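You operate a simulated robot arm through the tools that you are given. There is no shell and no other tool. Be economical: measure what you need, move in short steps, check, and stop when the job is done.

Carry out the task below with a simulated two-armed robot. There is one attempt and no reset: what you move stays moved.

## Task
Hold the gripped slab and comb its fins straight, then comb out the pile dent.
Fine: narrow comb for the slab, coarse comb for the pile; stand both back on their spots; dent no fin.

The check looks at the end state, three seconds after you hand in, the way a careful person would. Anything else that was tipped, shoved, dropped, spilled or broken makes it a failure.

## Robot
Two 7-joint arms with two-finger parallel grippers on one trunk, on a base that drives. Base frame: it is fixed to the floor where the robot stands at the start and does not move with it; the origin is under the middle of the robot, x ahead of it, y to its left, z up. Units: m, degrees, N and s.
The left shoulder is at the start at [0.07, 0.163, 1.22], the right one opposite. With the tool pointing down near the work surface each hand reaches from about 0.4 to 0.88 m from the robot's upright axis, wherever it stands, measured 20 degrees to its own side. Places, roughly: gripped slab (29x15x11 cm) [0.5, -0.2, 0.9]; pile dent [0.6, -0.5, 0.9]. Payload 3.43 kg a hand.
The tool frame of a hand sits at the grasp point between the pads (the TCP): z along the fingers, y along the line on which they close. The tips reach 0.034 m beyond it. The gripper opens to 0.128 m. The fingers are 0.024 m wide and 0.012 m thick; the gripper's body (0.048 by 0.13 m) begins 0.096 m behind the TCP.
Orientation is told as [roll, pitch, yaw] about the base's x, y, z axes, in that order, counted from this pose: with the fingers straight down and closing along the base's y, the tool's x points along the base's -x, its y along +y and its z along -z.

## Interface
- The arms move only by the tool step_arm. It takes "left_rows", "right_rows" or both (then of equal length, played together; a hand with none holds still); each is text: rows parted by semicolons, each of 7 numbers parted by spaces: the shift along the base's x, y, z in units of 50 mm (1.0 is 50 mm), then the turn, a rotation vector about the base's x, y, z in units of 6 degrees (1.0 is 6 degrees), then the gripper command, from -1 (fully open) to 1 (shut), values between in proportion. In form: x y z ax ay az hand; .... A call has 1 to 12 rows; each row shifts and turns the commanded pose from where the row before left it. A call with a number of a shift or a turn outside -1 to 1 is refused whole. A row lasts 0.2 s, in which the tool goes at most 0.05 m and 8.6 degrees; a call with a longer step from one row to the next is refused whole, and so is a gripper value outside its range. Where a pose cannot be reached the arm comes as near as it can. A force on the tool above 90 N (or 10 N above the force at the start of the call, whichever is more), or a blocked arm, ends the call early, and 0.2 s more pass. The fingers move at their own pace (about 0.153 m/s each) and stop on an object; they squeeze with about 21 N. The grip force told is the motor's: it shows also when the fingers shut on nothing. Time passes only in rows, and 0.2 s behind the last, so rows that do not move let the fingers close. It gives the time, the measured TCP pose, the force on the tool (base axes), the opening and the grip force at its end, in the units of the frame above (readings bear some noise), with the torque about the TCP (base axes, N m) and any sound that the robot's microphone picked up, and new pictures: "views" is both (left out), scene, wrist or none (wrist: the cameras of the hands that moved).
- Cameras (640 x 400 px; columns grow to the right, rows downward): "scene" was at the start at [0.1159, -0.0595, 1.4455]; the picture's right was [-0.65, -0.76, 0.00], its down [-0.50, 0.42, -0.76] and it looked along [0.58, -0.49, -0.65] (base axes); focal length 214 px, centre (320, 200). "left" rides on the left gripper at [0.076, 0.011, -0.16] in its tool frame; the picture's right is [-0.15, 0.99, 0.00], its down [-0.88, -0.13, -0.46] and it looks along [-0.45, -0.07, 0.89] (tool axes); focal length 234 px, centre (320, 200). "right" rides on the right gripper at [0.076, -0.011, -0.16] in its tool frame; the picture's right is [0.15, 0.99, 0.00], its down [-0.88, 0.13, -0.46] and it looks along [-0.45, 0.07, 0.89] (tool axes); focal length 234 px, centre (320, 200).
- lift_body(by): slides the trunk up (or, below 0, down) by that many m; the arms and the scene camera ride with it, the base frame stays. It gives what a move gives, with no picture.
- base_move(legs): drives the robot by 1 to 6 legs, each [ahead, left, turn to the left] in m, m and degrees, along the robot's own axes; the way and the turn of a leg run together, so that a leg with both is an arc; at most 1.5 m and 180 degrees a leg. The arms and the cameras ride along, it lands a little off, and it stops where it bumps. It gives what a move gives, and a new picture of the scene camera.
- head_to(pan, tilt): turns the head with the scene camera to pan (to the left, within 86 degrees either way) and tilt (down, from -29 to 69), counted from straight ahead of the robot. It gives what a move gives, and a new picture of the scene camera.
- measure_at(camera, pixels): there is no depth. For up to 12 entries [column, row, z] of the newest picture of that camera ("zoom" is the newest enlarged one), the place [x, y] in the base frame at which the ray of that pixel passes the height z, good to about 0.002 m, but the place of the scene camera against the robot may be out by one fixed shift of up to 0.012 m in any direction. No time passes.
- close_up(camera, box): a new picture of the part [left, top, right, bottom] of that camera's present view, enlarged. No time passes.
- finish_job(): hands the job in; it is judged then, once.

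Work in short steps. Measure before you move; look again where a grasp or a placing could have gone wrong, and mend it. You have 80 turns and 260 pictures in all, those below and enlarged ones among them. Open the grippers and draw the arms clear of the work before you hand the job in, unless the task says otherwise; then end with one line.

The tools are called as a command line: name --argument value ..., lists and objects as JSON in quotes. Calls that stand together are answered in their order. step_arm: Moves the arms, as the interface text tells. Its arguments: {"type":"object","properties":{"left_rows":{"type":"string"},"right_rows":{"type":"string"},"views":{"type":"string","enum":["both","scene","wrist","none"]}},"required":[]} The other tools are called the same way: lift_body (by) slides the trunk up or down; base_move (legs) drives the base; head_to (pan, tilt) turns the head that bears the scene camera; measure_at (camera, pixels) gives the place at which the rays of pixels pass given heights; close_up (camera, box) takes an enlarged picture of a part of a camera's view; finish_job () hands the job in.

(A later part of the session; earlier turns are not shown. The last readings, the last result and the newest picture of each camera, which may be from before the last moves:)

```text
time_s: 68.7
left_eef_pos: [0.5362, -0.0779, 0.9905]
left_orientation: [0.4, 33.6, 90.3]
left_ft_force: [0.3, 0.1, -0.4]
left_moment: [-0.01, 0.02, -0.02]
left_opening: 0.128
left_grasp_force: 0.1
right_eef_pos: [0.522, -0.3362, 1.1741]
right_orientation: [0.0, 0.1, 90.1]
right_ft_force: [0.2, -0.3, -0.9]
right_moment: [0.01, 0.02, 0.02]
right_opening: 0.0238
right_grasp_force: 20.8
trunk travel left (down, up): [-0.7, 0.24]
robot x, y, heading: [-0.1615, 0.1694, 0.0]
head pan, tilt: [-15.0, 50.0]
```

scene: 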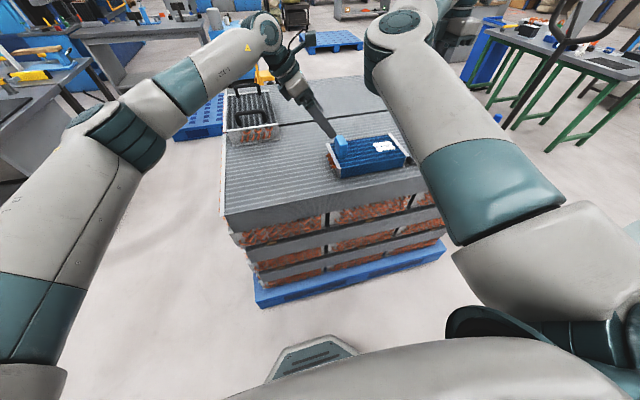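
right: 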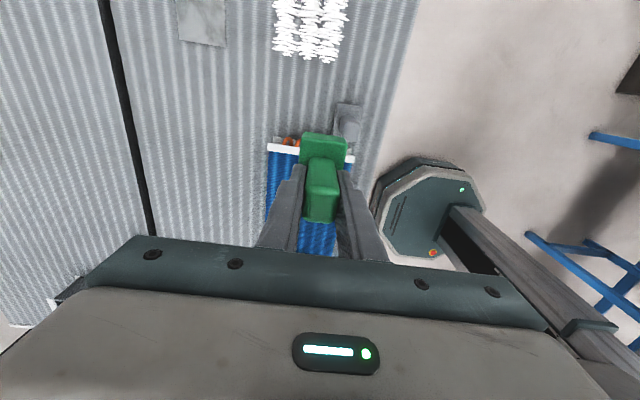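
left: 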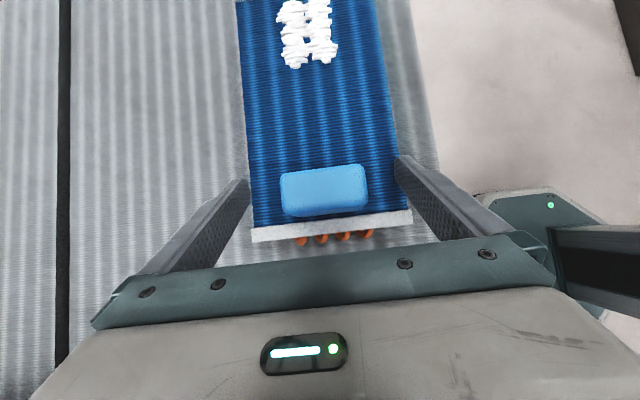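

I centre x (-4 mm) and close on the grip.

step_arm --left_rows "-0.08 0 -0.04 0 0 0 -1;0 0 0 0 0 0 -1;0 0 0 0 0 0 0;0 0 0 0 0 0 0.3;0 0 0 0 0 0 1;0 0 0 0 0 0 1" --right_rows "0 0 0 0 0 0 1;0.1 0.2 -0.3 0 0 0 1;0 0.4 -0.5 0 0 0 1;0 0.4 -0.5 0 0 0 1;0 0.4 -0.5 0 0 0 1;0 0.3 -0.4 0 0 0 1" --views "both"

```text
time_s: 70.1
left_eef_pos: [0.5326, -0.0794, 0.9901]
left_orientation: [0.4, 33.5, 90.4]
left_ft_force: [1.8, 0.0, -0.4]
left_moment: [-0.41, -0.9, 0.08]
left_opening: 0.0598
left_grasp_force: 20.9
right_eef_pos: [0.532, -0.2555, 1.0644]
right_orientation: [0.0, 0.1, 90.2]
right_ft_force: [-0.2, -0.4, -0.3]
right_moment: [-0.04, 0.03, 0.0]
right_opening: 0.0238
right_grasp_force: 21.4
trunk travel left (down, up): [-0.7, 0.24]
robot x, y, heading: [-0.1616, 0.168, -0.1]
head pan, tilt: [-15.0, 50.0]
```

scene: 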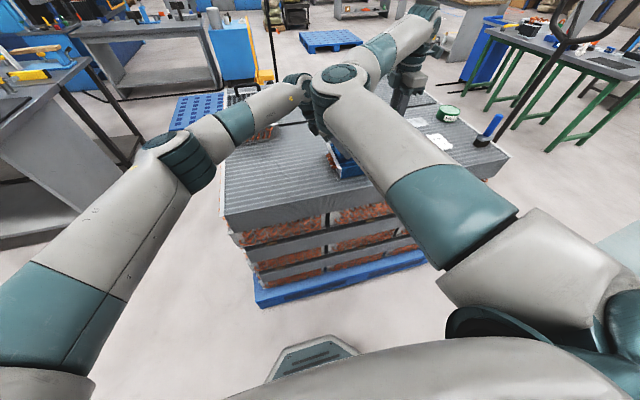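
right: 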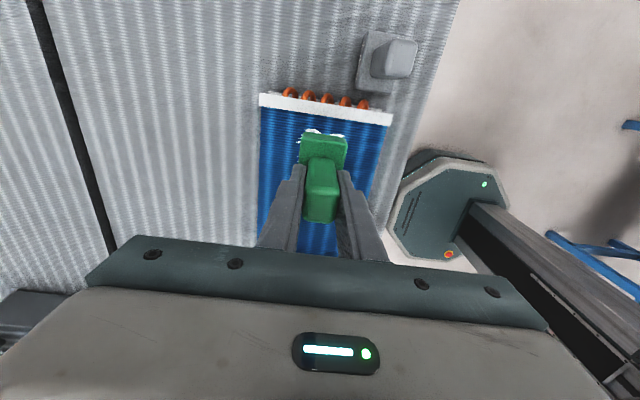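
left: 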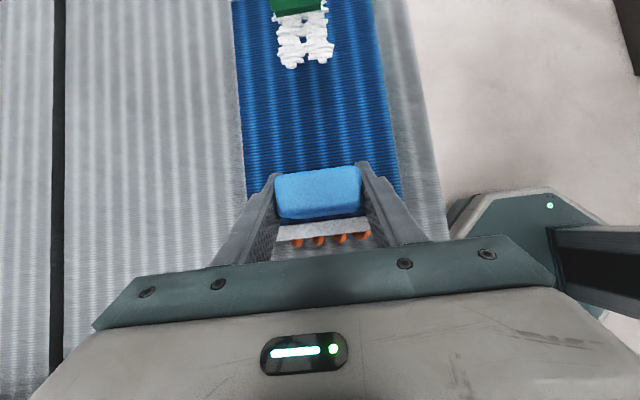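

The grip is held with no stray force on the left. I move the right hand to the far start (0.585, -0.243), still above the slab, and check the left forces.

step_arm --right_rows "0.53 0.12 0 0 0 0 1;0.53 0.12 0 0 0 0 1;0 0 -0.3 0 0 0 1;0 0 -0.15 0 0 0 1" --views "scene"

```text
time_s: 71.1
left_eef_pos: [0.5296, -0.0784, 0.9887]
left_orientation: [0.4, 33.5, 90.5]
left_ft_force: [1.5, -0.6, 0.2]
left_moment: [0.1, -0.89, 0.01]
left_opening: 0.0601
left_grasp_force: 20.7
right_eef_pos: [0.5837, -0.2434, 1.0423]
right_orientation: [0.1, 0.1, 90.0]
right_ft_force: [-0.2, -0.2, -0.3]
right_moment: [0.03, 0.02, 0.0]
right_opening: 0.0237
right_grasp_force: 21.1
trunk travel left (down, up): [-0.7, 0.24]
robot x, y, heading: [-0.1654, 0.1673, -0.2]
head pan, tilt: [-15.0, 50.0]
```

scene: 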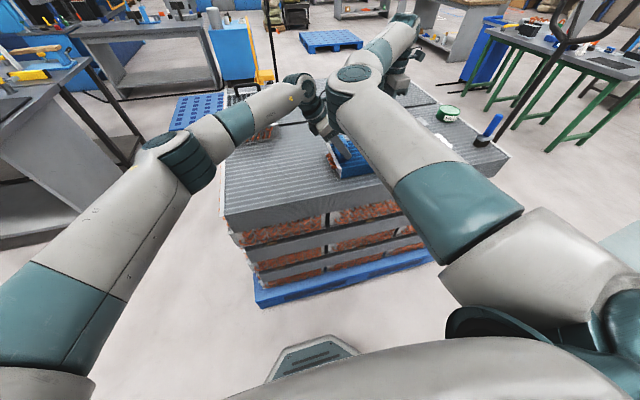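

There is no contact between the arms. I lower slowly toward the slab top, with TCP contact expected at about 1.020.

step_arm --right_rows "0 0 -0.16 0 0 0 1;0 0 -0.1 0 0 0 1;0 0 -0.06 0 0 0 1;0 0 -0.04 0 0 0 1;0 0 0 0 0 0 1" --views "wrist"

close_up --camera "right" --box '[240, 70, 440, 220]'

```text
time_s: 72.3
left_eef_pos: [0.5299, -0.0793, 0.9892]
left_orientation: [0.4, 33.5, 90.4]
left_ft_force: [2.7, -4.3, -0.4]
left_moment: [0.22, -1.02, 0.53]
left_opening: 0.0602
left_grasp_force: 21.1
right_eef_pos: [0.584, -0.2439, 1.025]
right_orientation: [-0.1, 0.2, 90.0]
right_ft_force: [1.6, -0.6, 17.6]
right_moment: [0.01, 0.06, -0.15]
right_opening: 0.0237
right_grasp_force: 20.5
trunk travel left (down, up): [-0.7, 0.24]
robot x, y, heading: [-0.1611, 0.1656, -0.1]
head pan, tilt: [-15.0, 50.0]
```

right: 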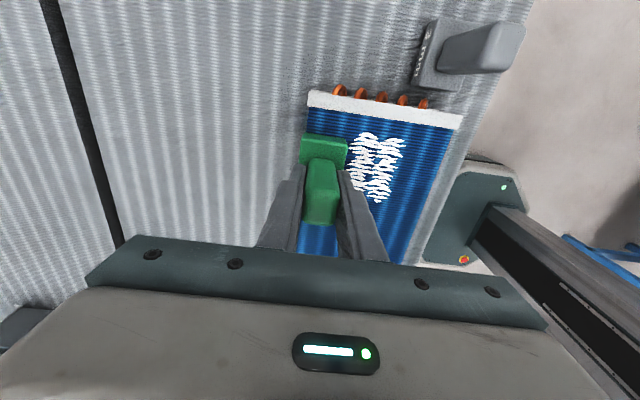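

```text
2.67 times, centred on (340, 145) of right
```

zoom: 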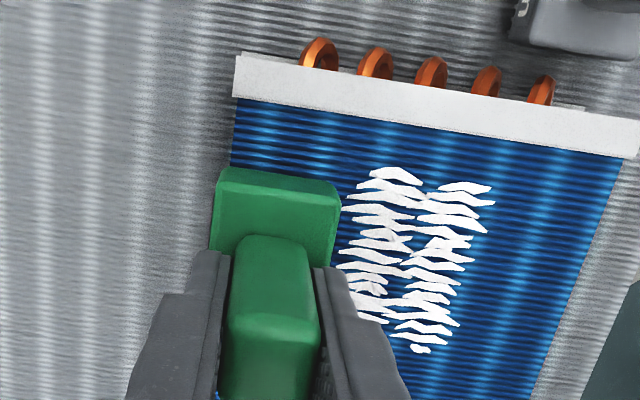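

Contact is at TCP z of about 1.025 with 17.6 N, firmer than I want. I ease up by about 1 mm and start a slow stroke toward -x.

step_arm --right_rows "0 0 0.03 0 0 0 1;-0.1 0 0 0 0 0 1;-0.15 0 0 0 0 0 1;-0.15 0 0 0 0 0 1" --views "wrist"

close_up --camera "right" --box '[240, 70, 440, 220]'

```text
time_s: 73.3
left_eef_pos: [0.5311, -0.0779, 0.9889]
left_orientation: [0.4, 33.6, 90.4]
left_ft_force: [-2.0, 0.8, 0.0]
left_moment: [0.35, -0.64, -0.11]
left_opening: 0.0597
left_grasp_force: 20.4
right_eef_pos: [0.5624, -0.2443, 1.0247]
right_orientation: [0.0, 0.0, 90.1]
right_ft_force: [2.0, 1.3, 5.5]
right_moment: [-0.13, -0.14, 0.01]
right_opening: 0.0238
right_grasp_force: 21.2
trunk travel left (down, up): [-0.7, 0.24]
robot x, y, heading: [-0.1606, 0.1694, -0.0]
head pan, tilt: [-15.0, 50.0]
```

right: 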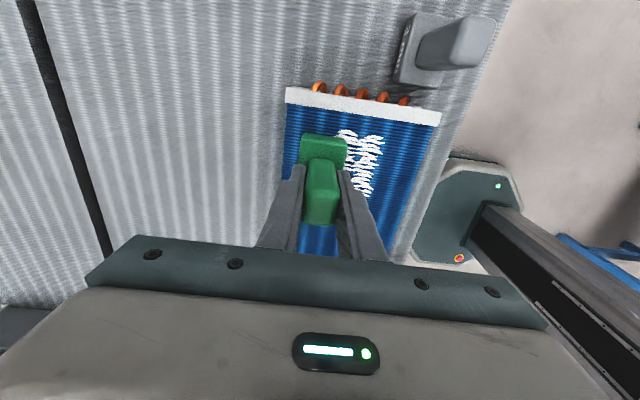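

```text
2.67 times, centred on (340, 145) of right
```

zoom: 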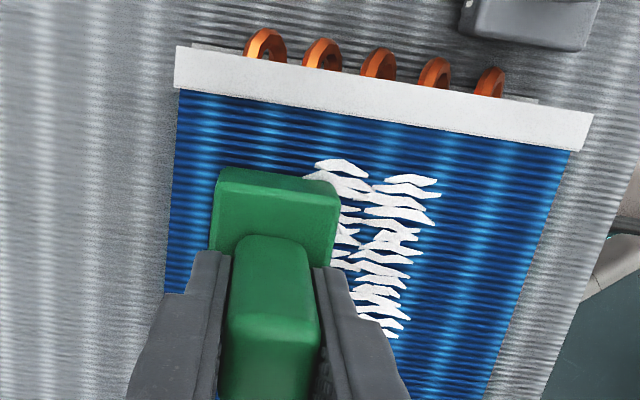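

Drag is light at 2 N, with 5.5 N of press. I continue the stroke through the patch to x of about 0.48.

step_arm --right_rows "-0.17 0 0 0 0 0 1;-0.17 0 0 0 0 0 1;-0.17 0 0 0 0 0 1;-0.17 0 0 0 0 0 1;-0.17 0 0 0 0 0 1;-0.17 0 0 0 0 0 1;-0.17 0 0 0 0 0 1;-0.17 0 0 0 0 0 1;-0.17 0 0 0 0 0 1;-0.12 0 0 0 0 0 1" --views "wrist"

close_up --camera "right" --box '[200, 70, 400, 220]'

```text
time_s: 75.5
left_eef_pos: [0.5303, -0.0782, 0.9886]
left_orientation: [0.3, 33.5, 90.5]
left_ft_force: [-1.9, 0.4, 0.4]
left_moment: [-0.15, -1.04, -0.03]
left_opening: 0.0599
left_grasp_force: 21.0
right_eef_pos: [0.4814, -0.2449, 1.0249]
right_orientation: [0.1, 0.1, 90.2]
right_ft_force: [3.2, 1.0, 8.2]
right_moment: [0.03, -0.15, -0.01]
right_opening: 0.0237
right_grasp_force: 20.6
trunk travel left (down, up): [-0.7, 0.24]
robot x, y, heading: [-0.1603, 0.171, 0.1]
head pan, tilt: [-15.0, 50.0]
```

right: 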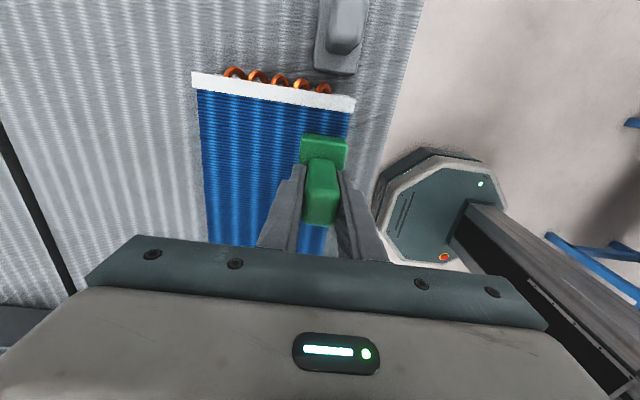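

```text
2.67 times, centred on (300, 145) of right
```

zoom: 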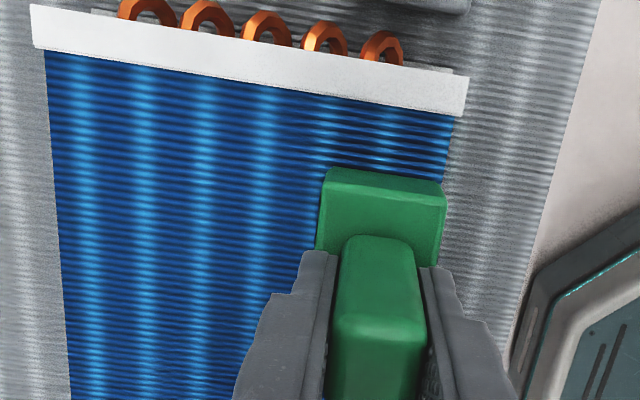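

The dent has straightened wherever I can see it. I lift the comb straight up and check the rest of the patch from both wrists.

step_arm --right_rows "0 0 0.3 0 0 0 1;0 0 0.7 0 0 0 1;0 -0.2 0.8 0 0 0 1;-0.3 -0.5 0.7 0 0 0 1;-0.3 -0.5 0.7 0 0 0 1" --left_rows "0 0 0 0 0 0 1;0 0 0 0 0 0 1;0 0 0 0 0 0 1;0 0 0 0 0 0 1;0 0 0 0 0 0 1" --views "both"

close_up --camera "left" --box '[210, 0, 430, 140]'

close_up --camera "right" --box '[200, 70, 400, 220]'

```text
time_s: 76.7
left_eef_pos: [0.5306, -0.0793, 0.9884]
left_orientation: [0.3, 33.5, 90.4]
left_ft_force: [0.3, -1.0, 0.1]
left_moment: [0.33, -0.83, 0.39]
left_opening: 0.0599
left_grasp_force: 21.2
right_eef_pos: [0.4479, -0.3063, 1.1876]
right_orientation: [0.0, 0.0, 90.1]
right_ft_force: [-0.7, 0.2, -2.0]
right_moment: [0.01, 0.02, 0.0]
right_opening: 0.024
right_grasp_force: 21.0
trunk travel left (down, up): [-0.7, 0.24]
robot x, y, heading: [-0.161, 0.1667, 0.1]
head pan, tilt: [-15.0, 50.0]
```

scene: 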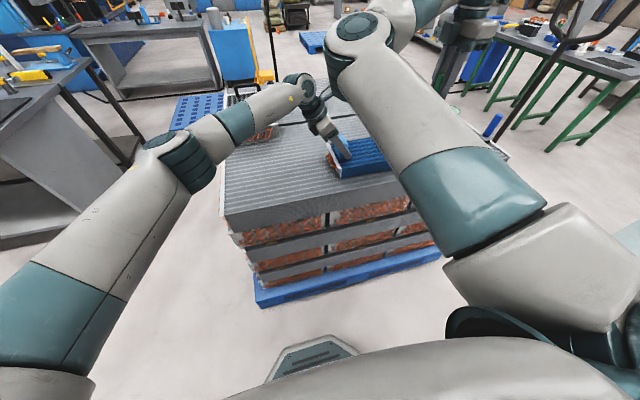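
right: 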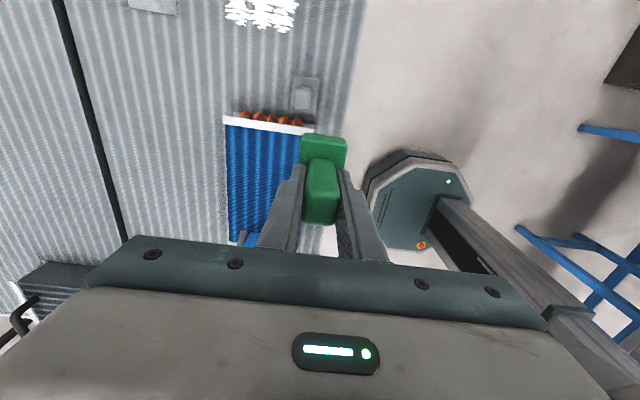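
left: 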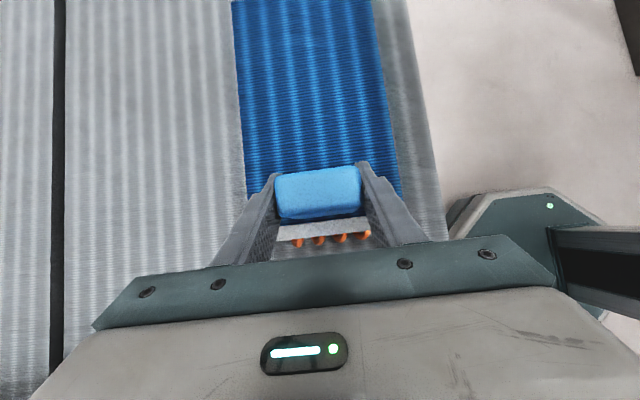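

```text
2.86 times, centred on (320, 70) of left
```

zoom: 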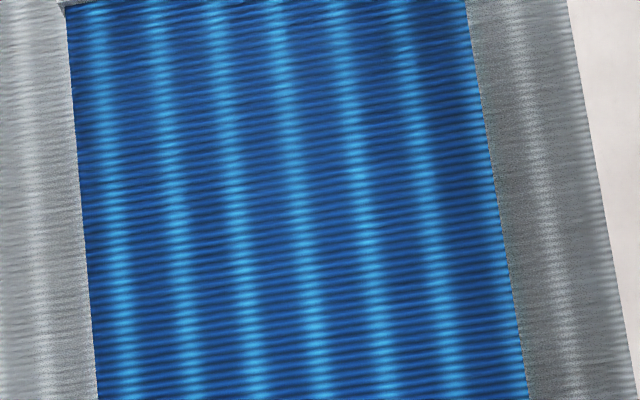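

```text
2.67 times, centred on (300, 145) of right
```

zoom: 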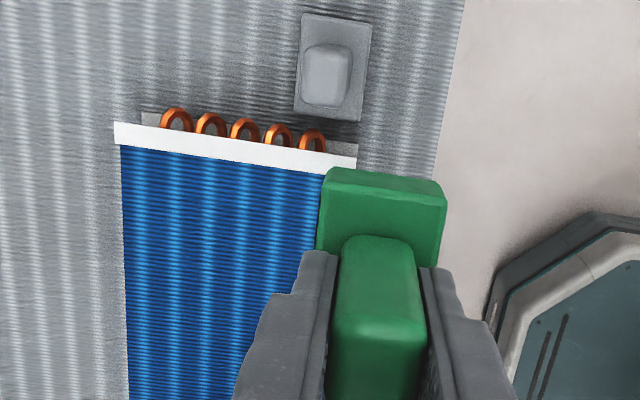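

The slab is completely straight. I release the grip and withdraw the left hand along its axis, then back and up.

step_arm --left_rows "0 0 0 0 0 0 0.3;0 0 0 0 0 0 -1;0 0 0 0 0 0 -1;0 0 0 0 0 0 -1;0 0.45 0.7 0 0 0 -1;0 0.5 0.8 0 0 0 -1;0 0.5 0.8 0 0 0 -1;-0.5 0.6 0.4 0.5 0 0 -1;-0.6 0.6 0.3 0.5 0 0 -1;-0.6 0.6 0.2 0.5 0 0 -1;-0.6 0.6 0 0.5 0 0 -1" --views "both"

```text
time_s: 79.1
left_eef_pos: [0.4142, 0.1167, 1.1508]
left_orientation: [0.2, 21.7, 90.4]
left_ft_force: [0.0, 1.4, -1.2]
left_moment: [0.03, -0.04, 0.02]
left_opening: 0.1278
left_grasp_force: 0.1
right_eef_pos: [0.4481, -0.3048, 1.1885]
right_orientation: [0.0, 0.1, 90.1]
right_ft_force: [0.1, -0.4, -1.3]
right_moment: [-0.03, -0.03, -0.03]
right_opening: 0.0238
right_grasp_force: 21.2
trunk travel left (down, up): [-0.7, 0.24]
robot x, y, heading: [-0.1575, 0.1667, -0.3]
head pan, tilt: [-15.0, 50.0]
```

scene: 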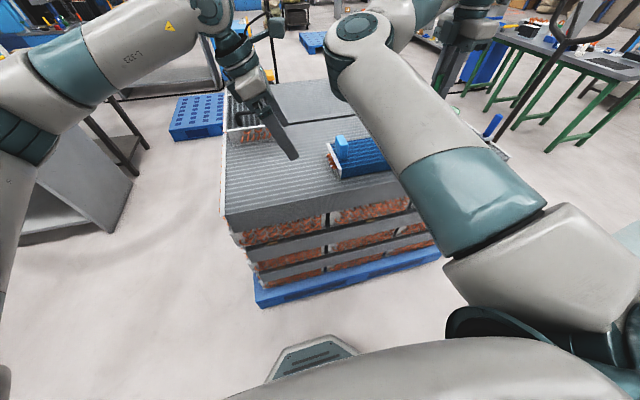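
left: 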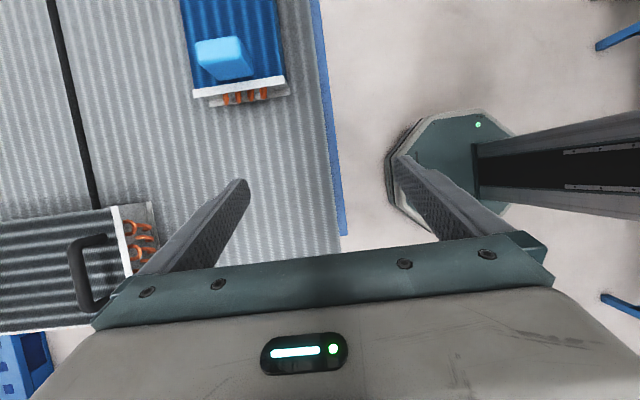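

I retract the left hand further and shift the base 0.3 m left, so the right hand can put the green comb back.

step_arm --left_rows "-0.7 0.6 0.2 0 0 0 -1;-0.7 0.6 0.2 0 0 0 -1;-0.7 0.6 0.2 0 0 0 -1;-0.7 0.6 0.2 0 0 0 -1" --views "none"

base_move --legs '[[0, 0.3, 0]]'

```text
time_s: 80.1
left_eef_pos: [0.2783, 0.2328, 1.189]
left_orientation: [0.2, 21.7, 90.3]
left_ft_force: [0.2, 0.4, 0.0]
left_moment: [-0.03, -0.03, 0.06]
left_opening: 0.128
left_grasp_force: 0.1
right_eef_pos: [0.4469, -0.3048, 1.1884]
right_orientation: [0.0, 0.2, 90.2]
right_ft_force: [-0.1, 0.7, -1.5]
right_moment: [-0.03, -0.06, 0.02]
right_opening: 0.0236
right_grasp_force: 20.9
trunk travel left (down, up): [-0.7, 0.24]
robot x, y, heading: [-0.1667, 0.1674, -0.2]
head pan, tilt: [-15.0, 50.0]
```

```text
time_s: 82.1
left_eef_pos: [0.2791, 0.5337, 1.1886]
left_orientation: [0.3, 21.5, 90.5]
left_ft_force: [0.2, -0.7, 0.7]
left_moment: [-0.01, 0.01, 0.0]
left_opening: 0.1281
left_grasp_force: 0.0
right_eef_pos: [0.4487, -0.0017, 1.1867]
right_orientation: [0.0, 0.0, 90.4]
right_ft_force: [0.0, 0.1, -0.4]
right_moment: [0.03, 0.02, -0.01]
right_opening: 0.0238
right_grasp_force: 21.0
trunk travel left (down, up): [-0.7, 0.24]
robot x, y, heading: [-0.1606, 0.4721, 0.3]
head pan, tilt: [-15.0, 50.0]
```

scene: 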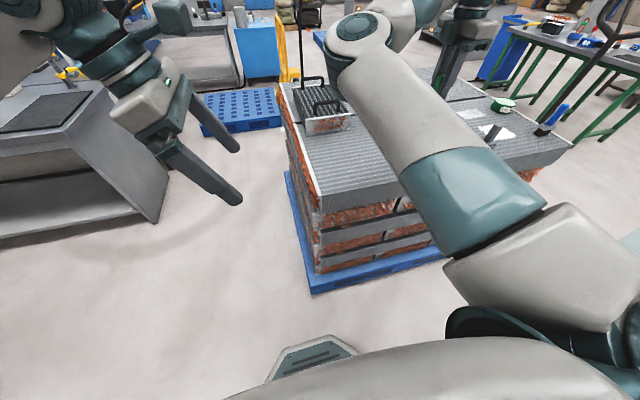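

I align over the comb's spot at (0.4814, 0.056) and come down to z of about 1.03.

step_arm --right_rows "0.33 0.58 0 0 0 -0.06 1;0.33 0.58 0 0 0 0 1;0 0 -0.8 0 0 0 1;0 0 -0.8 0 0 0 1;0 0 -0.8 0 0 0 1;0 0 -0.6 0 0 0 1;0 0 0 0 0 0 1" --views "wrist"

```text
time_s: 83.7
left_eef_pos: [0.2787, 0.5365, 1.1889]
left_orientation: [0.4, 21.6, 90.5]
left_ft_force: [-0.2, -1.2, -0.2]
left_moment: [-0.05, -0.01, 0.01]
left_opening: 0.1281
left_grasp_force: 0.0
right_eef_pos: [0.4786, 0.0563, 1.0378]
right_orientation: [0.0, 0.1, 89.9]
right_ft_force: [-0.3, -0.3, -0.9]
right_moment: [-0.02, -0.01, -0.01]
right_opening: 0.0235
right_grasp_force: 21.2
trunk travel left (down, up): [-0.7, 0.24]
robot x, y, heading: [-0.1623, 0.4714, 0.0]
head pan, tilt: [-15.0, 50.0]
```

right: 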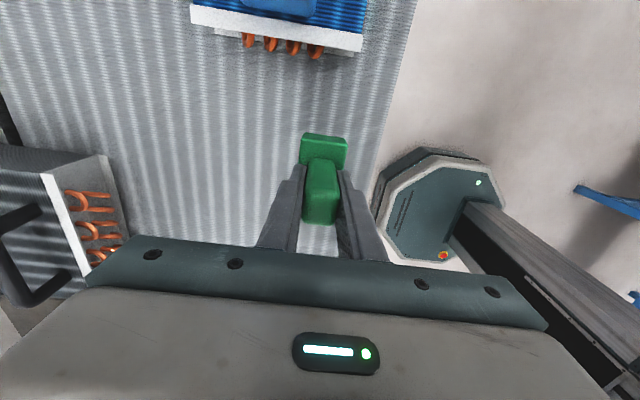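

I correct x by +2.5 mm and lower gently to the surface, with contact expected near 0.98 to 0.984.

step_arm --right_rows "0.05 0 -0.5 0 0 0 1;0 0 -0.4 0 0 0 1;0 0 -0.1 0 0 0 1;0 0 -0.06 0 0 0 1;0 0 0 0 0 0 1" --views "wrist"

```text
time_s: 84.9
left_eef_pos: [0.2786, 0.536, 1.1889]
left_orientation: [0.2, 21.6, 90.5]
left_ft_force: [-0.6, 0.3, 0.0]
left_moment: [0.0, 0.0, 0.0]
left_opening: 0.1279
left_grasp_force: 0.0
right_eef_pos: [0.4834, 0.0579, 0.9838]
right_orientation: [0.0, 0.1, 89.9]
right_ft_force: [0.7, -0.8, -0.6]
right_moment: [0.01, 0.03, 0.0]
right_opening: 0.0236
right_grasp_force: 21.3
trunk travel left (down, up): [-0.7, 0.24]
robot x, y, heading: [-0.1591, 0.4752, -0.0]
head pan, tilt: [-15.0, 50.0]
```

right: 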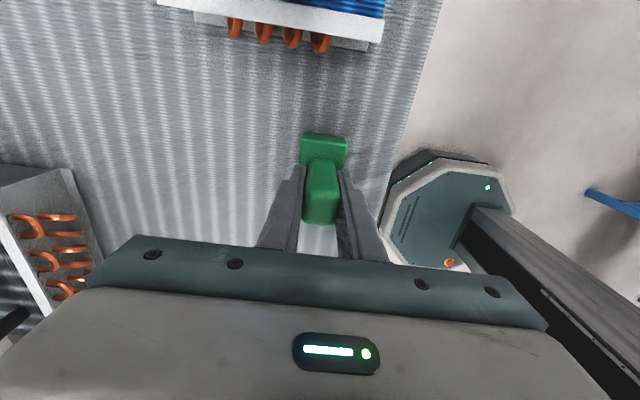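

I'm not yet in contact, so I trim about 2 mm and lower the last few mm.

step_arm --right_rows "-0.03 -0.03 -0.03 0 0 0 1;0 0 -0.03 0 0 0 1;0 0 -0.01 0 0 0 1;0 0 0 0 0 0 1" --views "none"

```text
time_s: 85.9
left_eef_pos: [0.2795, 0.5345, 1.1895]
left_orientation: [0.3, 21.5, 90.4]
left_ft_force: [0.3, 0.1, 0.6]
left_moment: [0.02, -0.01, 0.02]
left_opening: 0.1278
left_grasp_force: 0.0
right_eef_pos: [0.4822, 0.0551, 0.9791]
right_orientation: [0.0, 0.1, 90.0]
right_ft_force: [-0.4, -0.3, -1.8]
right_moment: [0.0, 0.02, -0.02]
right_opening: 0.024
right_grasp_force: 20.8
trunk travel left (down, up): [-0.7, 0.24]
robot x, y, heading: [-0.1609, 0.4712, 0.2]
head pan, tilt: [-15.0, 50.0]
```

There's still no contact force, so I creep down in 1 mm steps.

step_arm --right_rows "0 0 -0.02 0 0 0 1;0 0 -0.02 0 0 0 1;0 0 0 0 0 0 1" --views "wrist"

close_up --camera "right" --box '[240, 90, 420, 230]'

```text
time_s: 86.7
left_eef_pos: [0.2777, 0.5331, 1.1894]
left_orientation: [0.3, 21.5, 90.6]
left_ft_force: [0.6, -0.2, -0.4]
left_moment: [0.02, -0.02, -0.05]
left_opening: 0.128
left_grasp_force: 0.0
right_eef_pos: [0.4827, 0.0561, 0.9782]
right_orientation: [0.1, 0.1, 89.9]
right_ft_force: [-0.3, -0.5, -1.5]
right_moment: [0.01, 0.0, -0.03]
right_opening: 0.0237
right_grasp_force: 20.9
trunk travel left (down, up): [-0.7, 0.24]
robot x, y, heading: [-0.1616, 0.4716, -0.1]
head pan, tilt: [-15.0, 50.0]
```

right: 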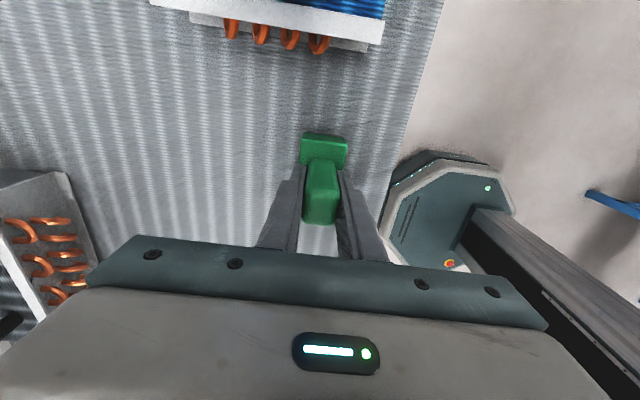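

```text
2.86 times, centred on (330, 160) of right
```

zoom: 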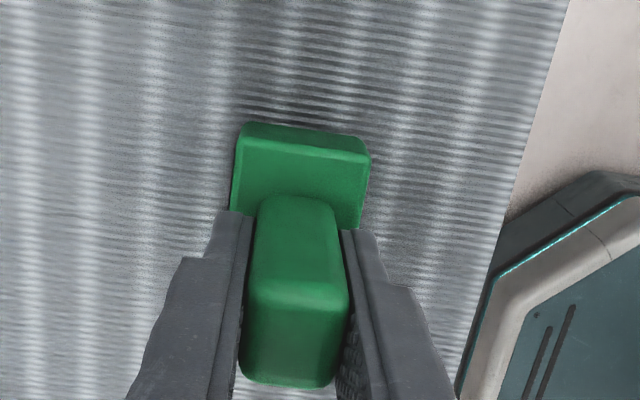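

I'm still free, so I creep a few more mm and watch the force.

step_arm --right_rows "0 0 -0.03 0 0 0 1;0 0 -0.03 0 0 0 1;0 0 0 0 0 0 1" --views "none"

```text
time_s: 87.5
left_eef_pos: [0.2786, 0.5364, 1.1904]
left_orientation: [0.2, 21.7, 90.5]
left_ft_force: [0.6, -0.6, 0.5]
left_moment: [0.01, -0.02, -0.02]
left_opening: 0.1277
left_grasp_force: 0.0
right_eef_pos: [0.4821, 0.0567, 0.9775]
right_orientation: [-0.2, 0.2, 89.9]
right_ft_force: [2.5, -1.2, 16.0]
right_moment: [0.23, 0.0, 0.0]
right_opening: 0.0239
right_grasp_force: 21.0
trunk travel left (down, up): [-0.7, 0.24]
robot x, y, heading: [-0.1609, 0.4729, 0.0]
head pan, tilt: [-15.0, 50.0]
```

Contact is at 0.9775. I ease up 1.5 mm to relieve the pressure, then open and rise.

step_arm --right_rows "0 0 0.025 0 0 0 1;0 0 0 0 0 0 0.5;0 0 0 0 0 0 0;0 0 0 0 0 0 -1;0 0 0 0 0 0 -1;0 0 0.4 0 0 0 -1;0 0 0.8 0 0 0 -1;0 0 0.8 0 0 0 -1;0 0 0.8 0 0 0 -1" --views "wrist"

close_up --camera "right" --box '[280, 90, 400, 190]'

```text
time_s: 89.5
left_eef_pos: [0.2792, 0.5349, 1.1892]
left_orientation: [0.2, 21.5, 90.5]
left_ft_force: [-0.1, 0.6, -1.0]
left_moment: [0.0, -0.01, -0.04]
left_opening: 0.1279
left_grasp_force: 0.1
right_eef_pos: [0.4813, 0.055, 1.1166]
right_orientation: [0.0, 0.1, 90.0]
right_ft_force: [-0.3, 0.5, 0.1]
right_moment: [-0.05, -0.01, 0.01]
right_opening: 0.128
right_grasp_force: 0.1
trunk travel left (down, up): [-0.7, 0.24]
robot x, y, heading: [-0.1594, 0.4727, 0.1]
head pan, tilt: [-15.0, 50.0]
```

right: 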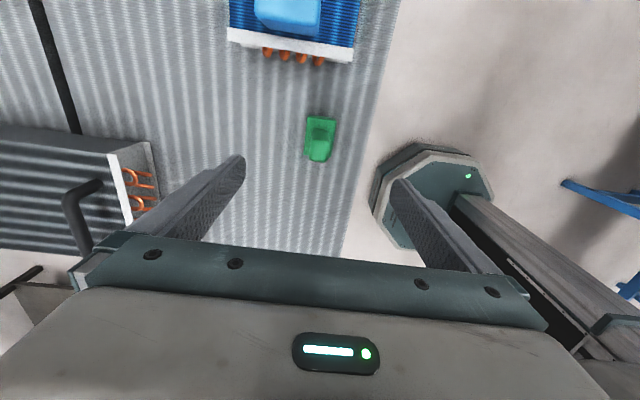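

```text
4.00 times, centred on (340, 140) of right
```

zoom: 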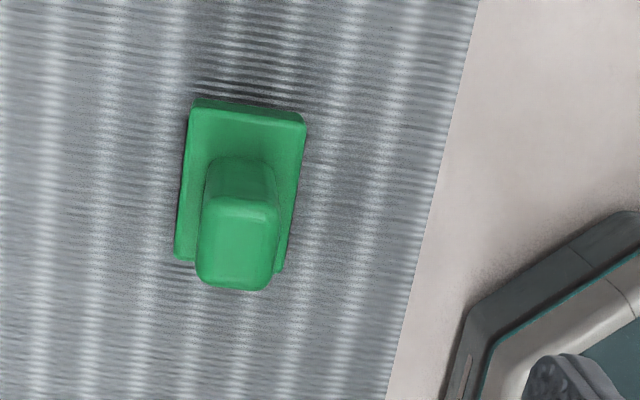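

I verify its stand against the original corners.

measure_at --camera "zoom" --pixels '[[190, 100, 0.93], [306, 118, 0.93], [175, 259, 0.93], [205, 203, 1.0], [278, 208, 1.0], [199, 283, 1.0], [267, 290, 1.0]]'

step_arm --right_rows "-0.3 -0.7 0.4 0 0 0 -1;-0.3 -0.8 0.4 0 0 0 -1;-0.2 -0.8 0 0 0 0 -1" --views "none"

base_move --legs '[[0, -0.4, 0]]'

```text
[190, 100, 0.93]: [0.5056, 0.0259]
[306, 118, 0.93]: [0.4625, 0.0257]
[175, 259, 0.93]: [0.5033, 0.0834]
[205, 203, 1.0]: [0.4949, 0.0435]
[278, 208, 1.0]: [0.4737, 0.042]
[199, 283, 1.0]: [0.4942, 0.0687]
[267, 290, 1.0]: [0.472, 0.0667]
```

```text
time_s: 90.3
left_eef_pos: [0.2786, 0.5343, 1.1882]
left_orientation: [0.4, 21.5, 90.4]
left_ft_force: [0.1, -0.3, 0.8]
left_moment: [0.02, -0.04, 0.0]
left_opening: 0.128
left_grasp_force: 0.0
right_eef_pos: [0.443, -0.0626, 1.1559]
right_orientation: [0.1, 0.0, 89.9]
right_ft_force: [0.8, -0.9, 0.0]
right_moment: [0.01, 0.07, 0.01]
right_opening: 0.128
right_grasp_force: 0.1
trunk travel left (down, up): [-0.7, 0.24]
robot x, y, heading: [-0.1631, 0.4709, 0.1]
head pan, tilt: [-15.0, 50.0]
```

```text
time_s: 92.8
left_eef_pos: [0.28, 0.1336, 1.1895]
left_orientation: [0.3, 21.5, 90.3]
left_ft_force: [0.2, 0.4, -0.1]
left_moment: [0.0, 0.0, 0.0]
left_opening: 0.1281
left_grasp_force: 0.0
right_eef_pos: [0.4419, -0.4617, 1.1578]
right_orientation: [0.0, 0.0, 89.8]
right_ft_force: [-0.2, 0.5, 0.1]
right_moment: [0.01, -0.02, -0.01]
right_opening: 0.1277
right_grasp_force: 0.1
trunk travel left (down, up): [-0.7, 0.24]
robot x, y, heading: [-0.1617, 0.0705, -0.0]
head pan, tilt: [-15.0, 50.0]
```

scene: 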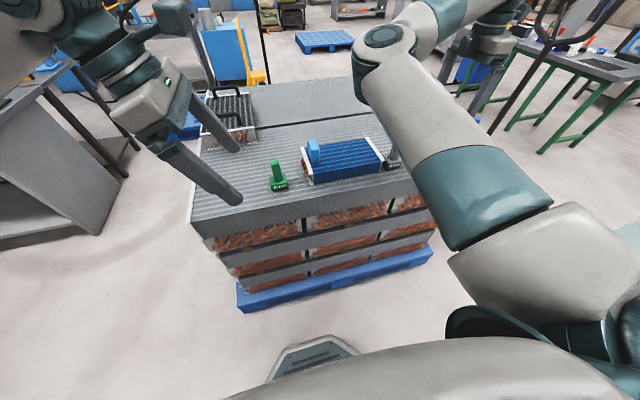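

The green comb is within about 2 mm of its original spot and upright. I now move the right hand over the grey comb for a look.

step_arm --right_rows "0.3 0.9 0 0 0 0 -1;0.3 0.9 0 0 0 0 -1;0 0 0 0 0 0 -1" --views "wrist"

close_up --camera "right" --box '[260, 80, 400, 190]'

```text
time_s: 93.6
left_eef_pos: [0.279, 0.1323, 1.1901]
left_orientation: [0.4, 21.5, 90.3]
left_ft_force: [0.1, 0.1, -0.8]
left_moment: [0.04, 0.04, 0.0]
left_opening: 0.128
left_grasp_force: 0.2
right_eef_pos: [0.4707, -0.373, 1.1535]
right_orientation: [0.0, 0.0, 89.7]
right_ft_force: [0.1, 0.3, -1.1]
right_moment: [0.03, 0.0, 0.0]
right_opening: 0.1281
right_grasp_force: 0.1
trunk travel left (down, up): [-0.7, 0.24]
robot x, y, heading: [-0.162, 0.073, 0.2]
head pan, tilt: [-15.0, 50.0]
```

right: 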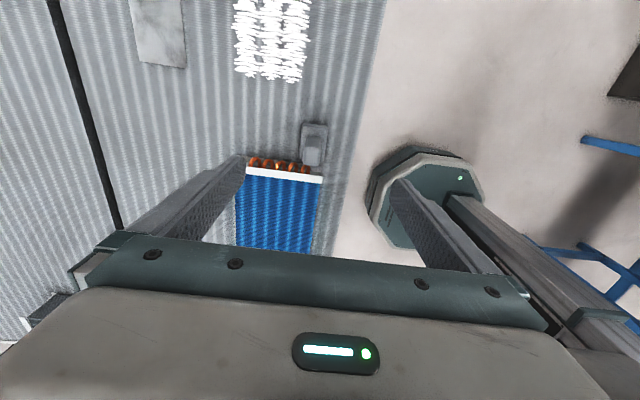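

```text
3.64 times, centred on (330, 135) of right
```

zoom: 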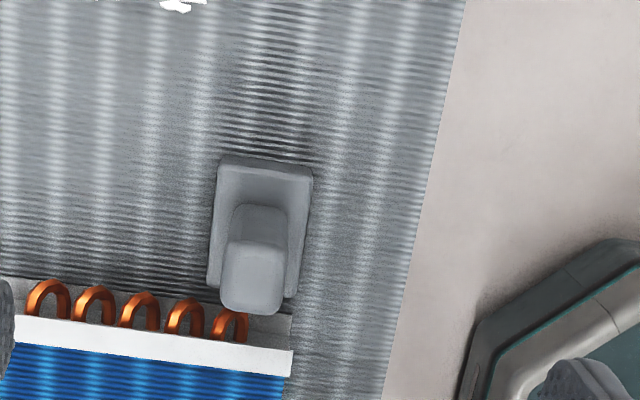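

measure_at --camera "zoom" --pixels '[[219, 160, 0.93], [314, 176, 0.93], [207, 286, 0.93], [231, 241, 1.0], [285, 245, 1.0], [224, 302, 1.0], [276, 310, 1.0], [256, 275, 1.0], [292, 335, 0.948]]'

measure_at --camera "right" --pixels '[[236, 5, 0.903], [310, 5, 0.903], [234, 70, 0.903], [304, 80, 0.903], [271, 40, 0.903], [135, 60, 0.903], [188, 66, 0.903]]'

```text
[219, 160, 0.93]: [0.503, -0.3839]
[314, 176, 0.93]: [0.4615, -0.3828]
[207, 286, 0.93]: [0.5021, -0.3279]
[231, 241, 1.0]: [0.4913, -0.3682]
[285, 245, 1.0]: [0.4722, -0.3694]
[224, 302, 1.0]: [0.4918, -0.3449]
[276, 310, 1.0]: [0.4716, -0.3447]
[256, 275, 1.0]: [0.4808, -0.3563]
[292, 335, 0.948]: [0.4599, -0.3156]
```

```text
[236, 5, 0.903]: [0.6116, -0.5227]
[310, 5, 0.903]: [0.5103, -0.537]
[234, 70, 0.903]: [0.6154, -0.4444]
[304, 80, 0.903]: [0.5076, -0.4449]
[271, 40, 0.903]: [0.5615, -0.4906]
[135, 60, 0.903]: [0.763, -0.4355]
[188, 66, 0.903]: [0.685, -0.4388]
```

The grey comb's handle is at (0.4815, -0.3565), with its base centred at (0.482, -0.356). The pile dent spans x 0.508 to 0.615 and y from about -0.55 to -0.444. I move the left hand further aside and lower the right one around the handle.

step_arm --left_rows "0 0.9 0 0 0 0 -1;0 0.9 0 0 0 0 -1;0 0.9 0 0 0 0 -1;0 0.5 0 0 0 0 -1;0 0 0 0 0 0 -1;0 0 0 0 0 0 -1" --right_rows "0.22 0.33 0 0 0 0.03 -1;0 0 -0.6 0 0 0 -1;0 0 -0.6 0 0 0 -1;0 0 -0.6 0 0 0 -1;0 0 -0.4 0 0 0 -1;0 0 0 0 0 0 -1" --views "both"

close_up --camera "right" --box '[220, 80, 440, 240]'

```text
time_s: 95.0
left_eef_pos: [0.2809, 0.2955, 1.1883]
left_orientation: [0.3, 21.6, 90.4]
left_ft_force: [0.3, 0.4, 0.0]
left_moment: [-0.02, -0.02, 0.01]
left_opening: 0.1279
left_grasp_force: 0.1
right_eef_pos: [0.4817, -0.3564, 1.0489]
right_orientation: [0.0, 0.1, 90.0]
right_ft_force: [-0.1, 0.4, 0.1]
right_moment: [0.02, 0.0, 0.0]
right_opening: 0.1278
right_grasp_force: 0.0
trunk travel left (down, up): [-0.7, 0.24]
robot x, y, heading: [-0.1594, 0.0742, -0.2]
head pan, tilt: [-15.0, 50.0]
```

scene: 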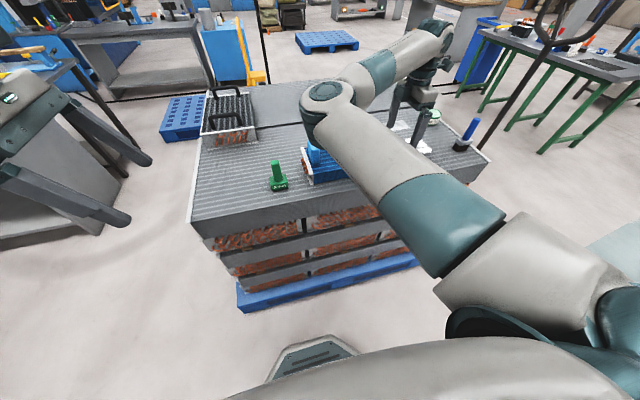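
right: 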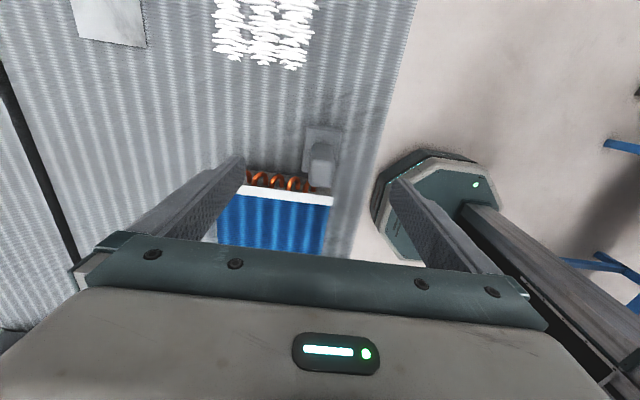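
left: 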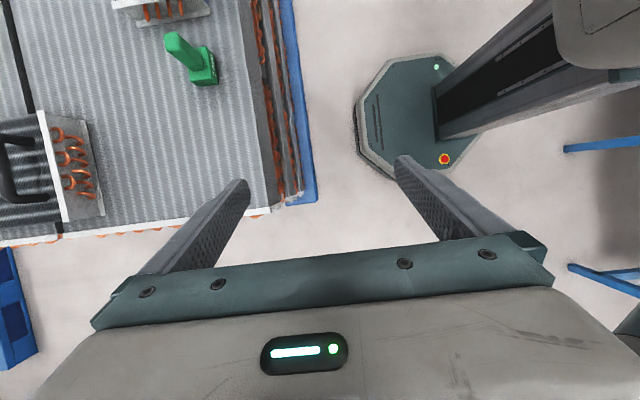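

```text
2.50 times, centred on (330, 160) of right
```

zoom: 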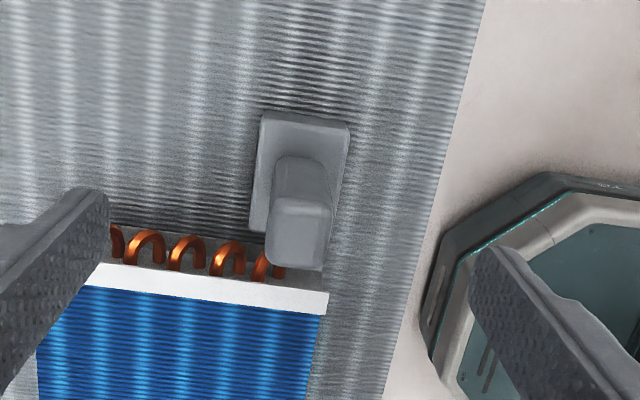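

It is well aligned. I half-close to keep clear of the U-bends, descend to 0.981 and grip.

step_arm --right_rows "0 0 -0.2 0 0 0 0;0 0 -0.4 0 0 0 0;0 0 -0.4 0 0 0 0;0 0 -0.36 0 0 0 0;0 0 0 0 0 0 0;0 0 0 0 0 0 0.6;0 0 0 0 0 0 1;0 0 0 0 0 0 1;0 0 0 0 0 0 1" --views "wrist"

```text
time_s: 97.0
left_eef_pos: [0.2812, 0.2962, 1.1882]
left_orientation: [0.3, 21.6, 90.5]
left_ft_force: [0.1, -0.9, 0.2]
left_moment: [-0.03, -0.02, -0.01]
left_opening: 0.128
left_grasp_force: 0.1
right_eef_pos: [0.4833, -0.3556, 0.9804]
right_orientation: [0.1, 0.1, 90.0]
right_ft_force: [-0.9, 0.3, 0.3]
right_moment: [0.0, 0.0, -0.01]
right_opening: 0.0238
right_grasp_force: 20.5
trunk travel left (down, up): [-0.7, 0.24]
robot x, y, heading: [-0.1618, 0.0714, 0.1]
head pan, tilt: [-15.0, 50.0]
```

right: 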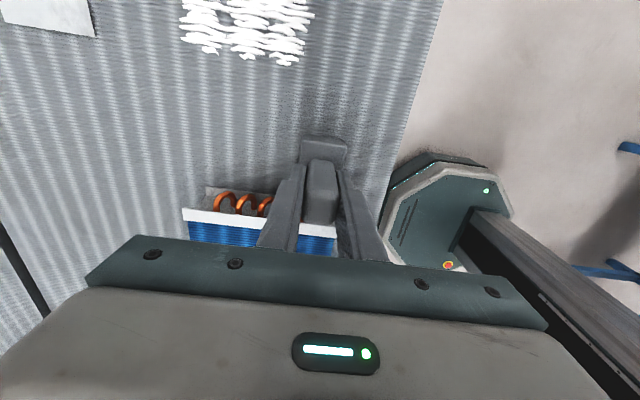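

The grey comb is gripped (TCP reference z = 0.980). I lift it and move over toward the pile dent's near lane, then look.

step_arm --right_rows "0 0 0.4 0 0 0 1;0 0 0.8 0 0 0 1;0 0 0.8 0 0 0 1;0 -0.75 0.5 0 0 0 1;0 -0.75 0 0 0 0 1;0 0 0 0 0 0 1" --views "wrist"

close_up --camera "right" --box '[200, 0, 400, 140]'

```text
time_s: 98.4
left_eef_pos: [0.2809, 0.2963, 1.1882]
left_orientation: [0.3, 21.5, 90.3]
left_ft_force: [0.2, 0.3, 0.2]
left_moment: [-0.02, -0.02, -0.01]
left_opening: 0.128
left_grasp_force: 0.2
right_eef_pos: [0.4813, -0.4264, 1.1063]
right_orientation: [0.0, 0.1, 90.0]
right_ft_force: [-0.6, -0.1, -0.8]
right_moment: [-0.01, -0.01, -0.02]
right_opening: 0.024
right_grasp_force: 20.5
trunk travel left (down, up): [-0.7, 0.24]
robot x, y, heading: [-0.1613, 0.0734, 0.1]
head pan, tilt: [-15.0, 50.0]
```

right: 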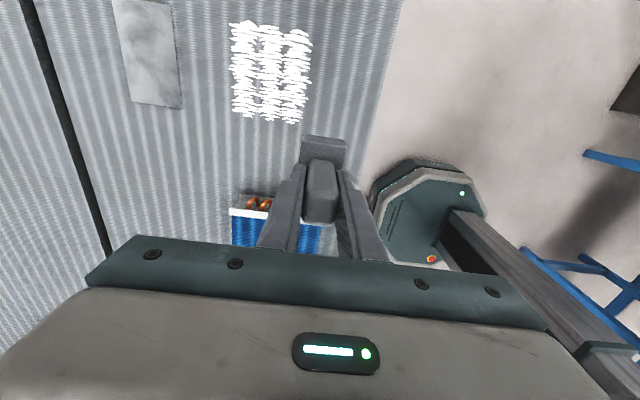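

```text
2.86 times, centred on (300, 70) of right
```

zoom: 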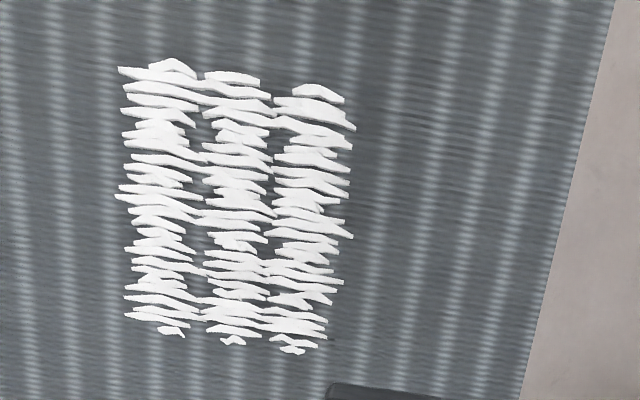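

measure_at --camera "zoom" --pixels '[[120, 70, 0.903], [172, 58, 0.903], [343, 95, 0.903], [353, 125, 0.903], [125, 320, 0.903], [170, 335, 0.903], [293, 352, 0.903], [325, 335, 0.903], [235, 205, 0.903], [612, 10, 0.903]]'

```text
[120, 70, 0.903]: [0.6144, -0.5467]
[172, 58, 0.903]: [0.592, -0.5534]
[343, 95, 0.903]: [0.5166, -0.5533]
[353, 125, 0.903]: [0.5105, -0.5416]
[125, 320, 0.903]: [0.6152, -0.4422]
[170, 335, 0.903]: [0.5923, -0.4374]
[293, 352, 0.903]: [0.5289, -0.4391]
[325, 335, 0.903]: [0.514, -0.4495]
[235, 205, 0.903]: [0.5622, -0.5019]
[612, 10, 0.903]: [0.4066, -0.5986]
```

The patch spans x 0.510 to 0.616 and y -0.554 to -0.437, so I need overlapping lanes at y of about -0.464, -0.497 and -0.527. I move the base 0.12 m ahead and 0.1 m right for comfortable reach.

base_move --legs '[[0.12, -0.1, 0]]'

```text
time_s: 99.8
left_eef_pos: [0.3981, 0.1943, 1.188]
left_orientation: [0.3, 21.5, 90.6]
left_ft_force: [0.1, 0.0, 0.0]
left_moment: [0.0, -0.03, 0.02]
left_opening: 0.1283
left_grasp_force: 0.1
right_eef_pos: [0.6001, -0.5274, 1.1069]
right_orientation: [0.0, 0.2, 90.2]
right_ft_force: [-0.3, -0.3, -0.7]
right_moment: [-0.01, 0.01, 0.03]
right_opening: 0.0235
right_grasp_force: 20.8
trunk travel left (down, up): [-0.7, 0.24]
robot x, y, heading: [-0.0472, -0.0312, 0.2]
head pan, tilt: [-15.0, 50.0]
```

scene: 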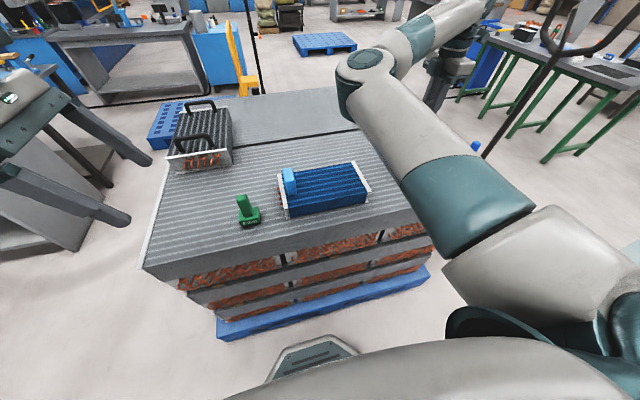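

I move to the lane A start (0.483, -0.464) and lower to just above the surface.

step_arm --right_rows "-0.78 0.42 0 0 0 0 1;-0.78 0.42 0 0 0 0 1;-0.78 0.42 0 0 0 0 1;0 0 -0.7 0 0 0 1;0 0 -0.7 0 0 0 1;0 0 -0.8 0 0 0 1;0 0 -0.12 0 0 0 1;0 0 0 0 0 0 1" --views "wrist"

```text
time_s: 101.6
left_eef_pos: [0.3976, 0.1926, 1.1887]
left_orientation: [0.4, 21.6, 90.7]
left_ft_force: [-0.4, -0.3, 0.2]
left_moment: [0.01, -0.01, -0.02]
left_opening: 0.128
left_grasp_force: 0.1
right_eef_pos: [0.4831, -0.4654, 0.9898]
right_orientation: [0.0, 0.2, 90.3]
right_ft_force: [-0.1, 0.4, -2.0]
right_moment: [-0.02, -0.01, 0.0]
right_opening: 0.0238
right_grasp_force: 20.8
trunk travel left (down, up): [-0.7, 0.24]
robot x, y, heading: [-0.0436, -0.0337, 0.3]
head pan, tilt: [-15.0, 50.0]
```

right: 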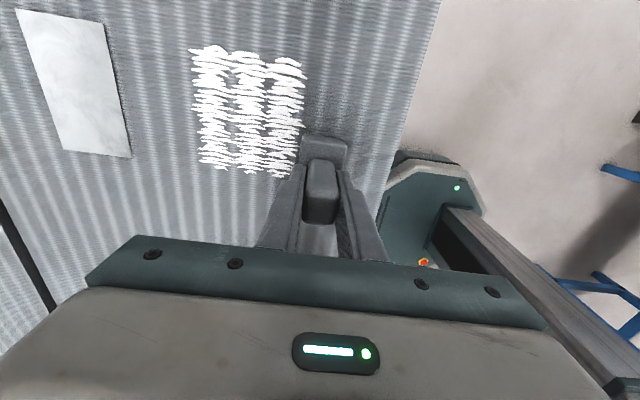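

I lower gently the last 9 mm or so to feel contact.

step_arm --right_rows "0 0 -0.1 0 0 0 1;0 0 -0.06 0 0 0 1;0 0 -0.02 0 0 0 1;0 0 0 0 0 0 1" --views "none"

```text
time_s: 102.6
left_eef_pos: [0.3974, 0.1949, 1.188]
left_orientation: [0.3, 21.5, 90.6]
left_ft_force: [-0.8, -0.3, 0.3]
left_moment: [0.01, -0.02, 0.0]
left_opening: 0.1278
left_grasp_force: 0.0
right_eef_pos: [0.4839, -0.4655, 0.9803]
right_orientation: [0.1, 0.1, 90.2]
right_ft_force: [1.0, -0.1, -1.5]
right_moment: [0.01, -0.01, 0.03]
right_opening: 0.0236
right_grasp_force: 21.0
trunk travel left (down, up): [-0.7, 0.24]
robot x, y, heading: [-0.0443, -0.0272, 0.2]
head pan, tilt: [-15.0, 50.0]
```

step_arm --right_rows "0 0 -0.02 0 0 0 1;0 0 -0.02 0 0 0 1;0 0 0 0 0 0 1" --views "none"

```text
time_s: 103.4
left_eef_pos: [0.3988, 0.1933, 1.1885]
left_orientation: [0.2, 21.5, 90.6]
left_ft_force: [-0.1, -0.7, 0.0]
left_moment: [0.01, -0.03, 0.0]
left_opening: 0.1278
left_grasp_force: 0.0
right_eef_pos: [0.4826, -0.4655, 0.9811]
right_orientation: [-0.1, 0.1, 90.3]
right_ft_force: [-0.3, 1.7, 8.9]
right_moment: [0.29, 0.05, -0.02]
right_opening: 0.0239
right_grasp_force: 21.2
trunk travel left (down, up): [-0.7, 0.24]
robot x, y, heading: [-0.0436, -0.033, 0.3]
head pan, tilt: [-15.0, 50.0]
```

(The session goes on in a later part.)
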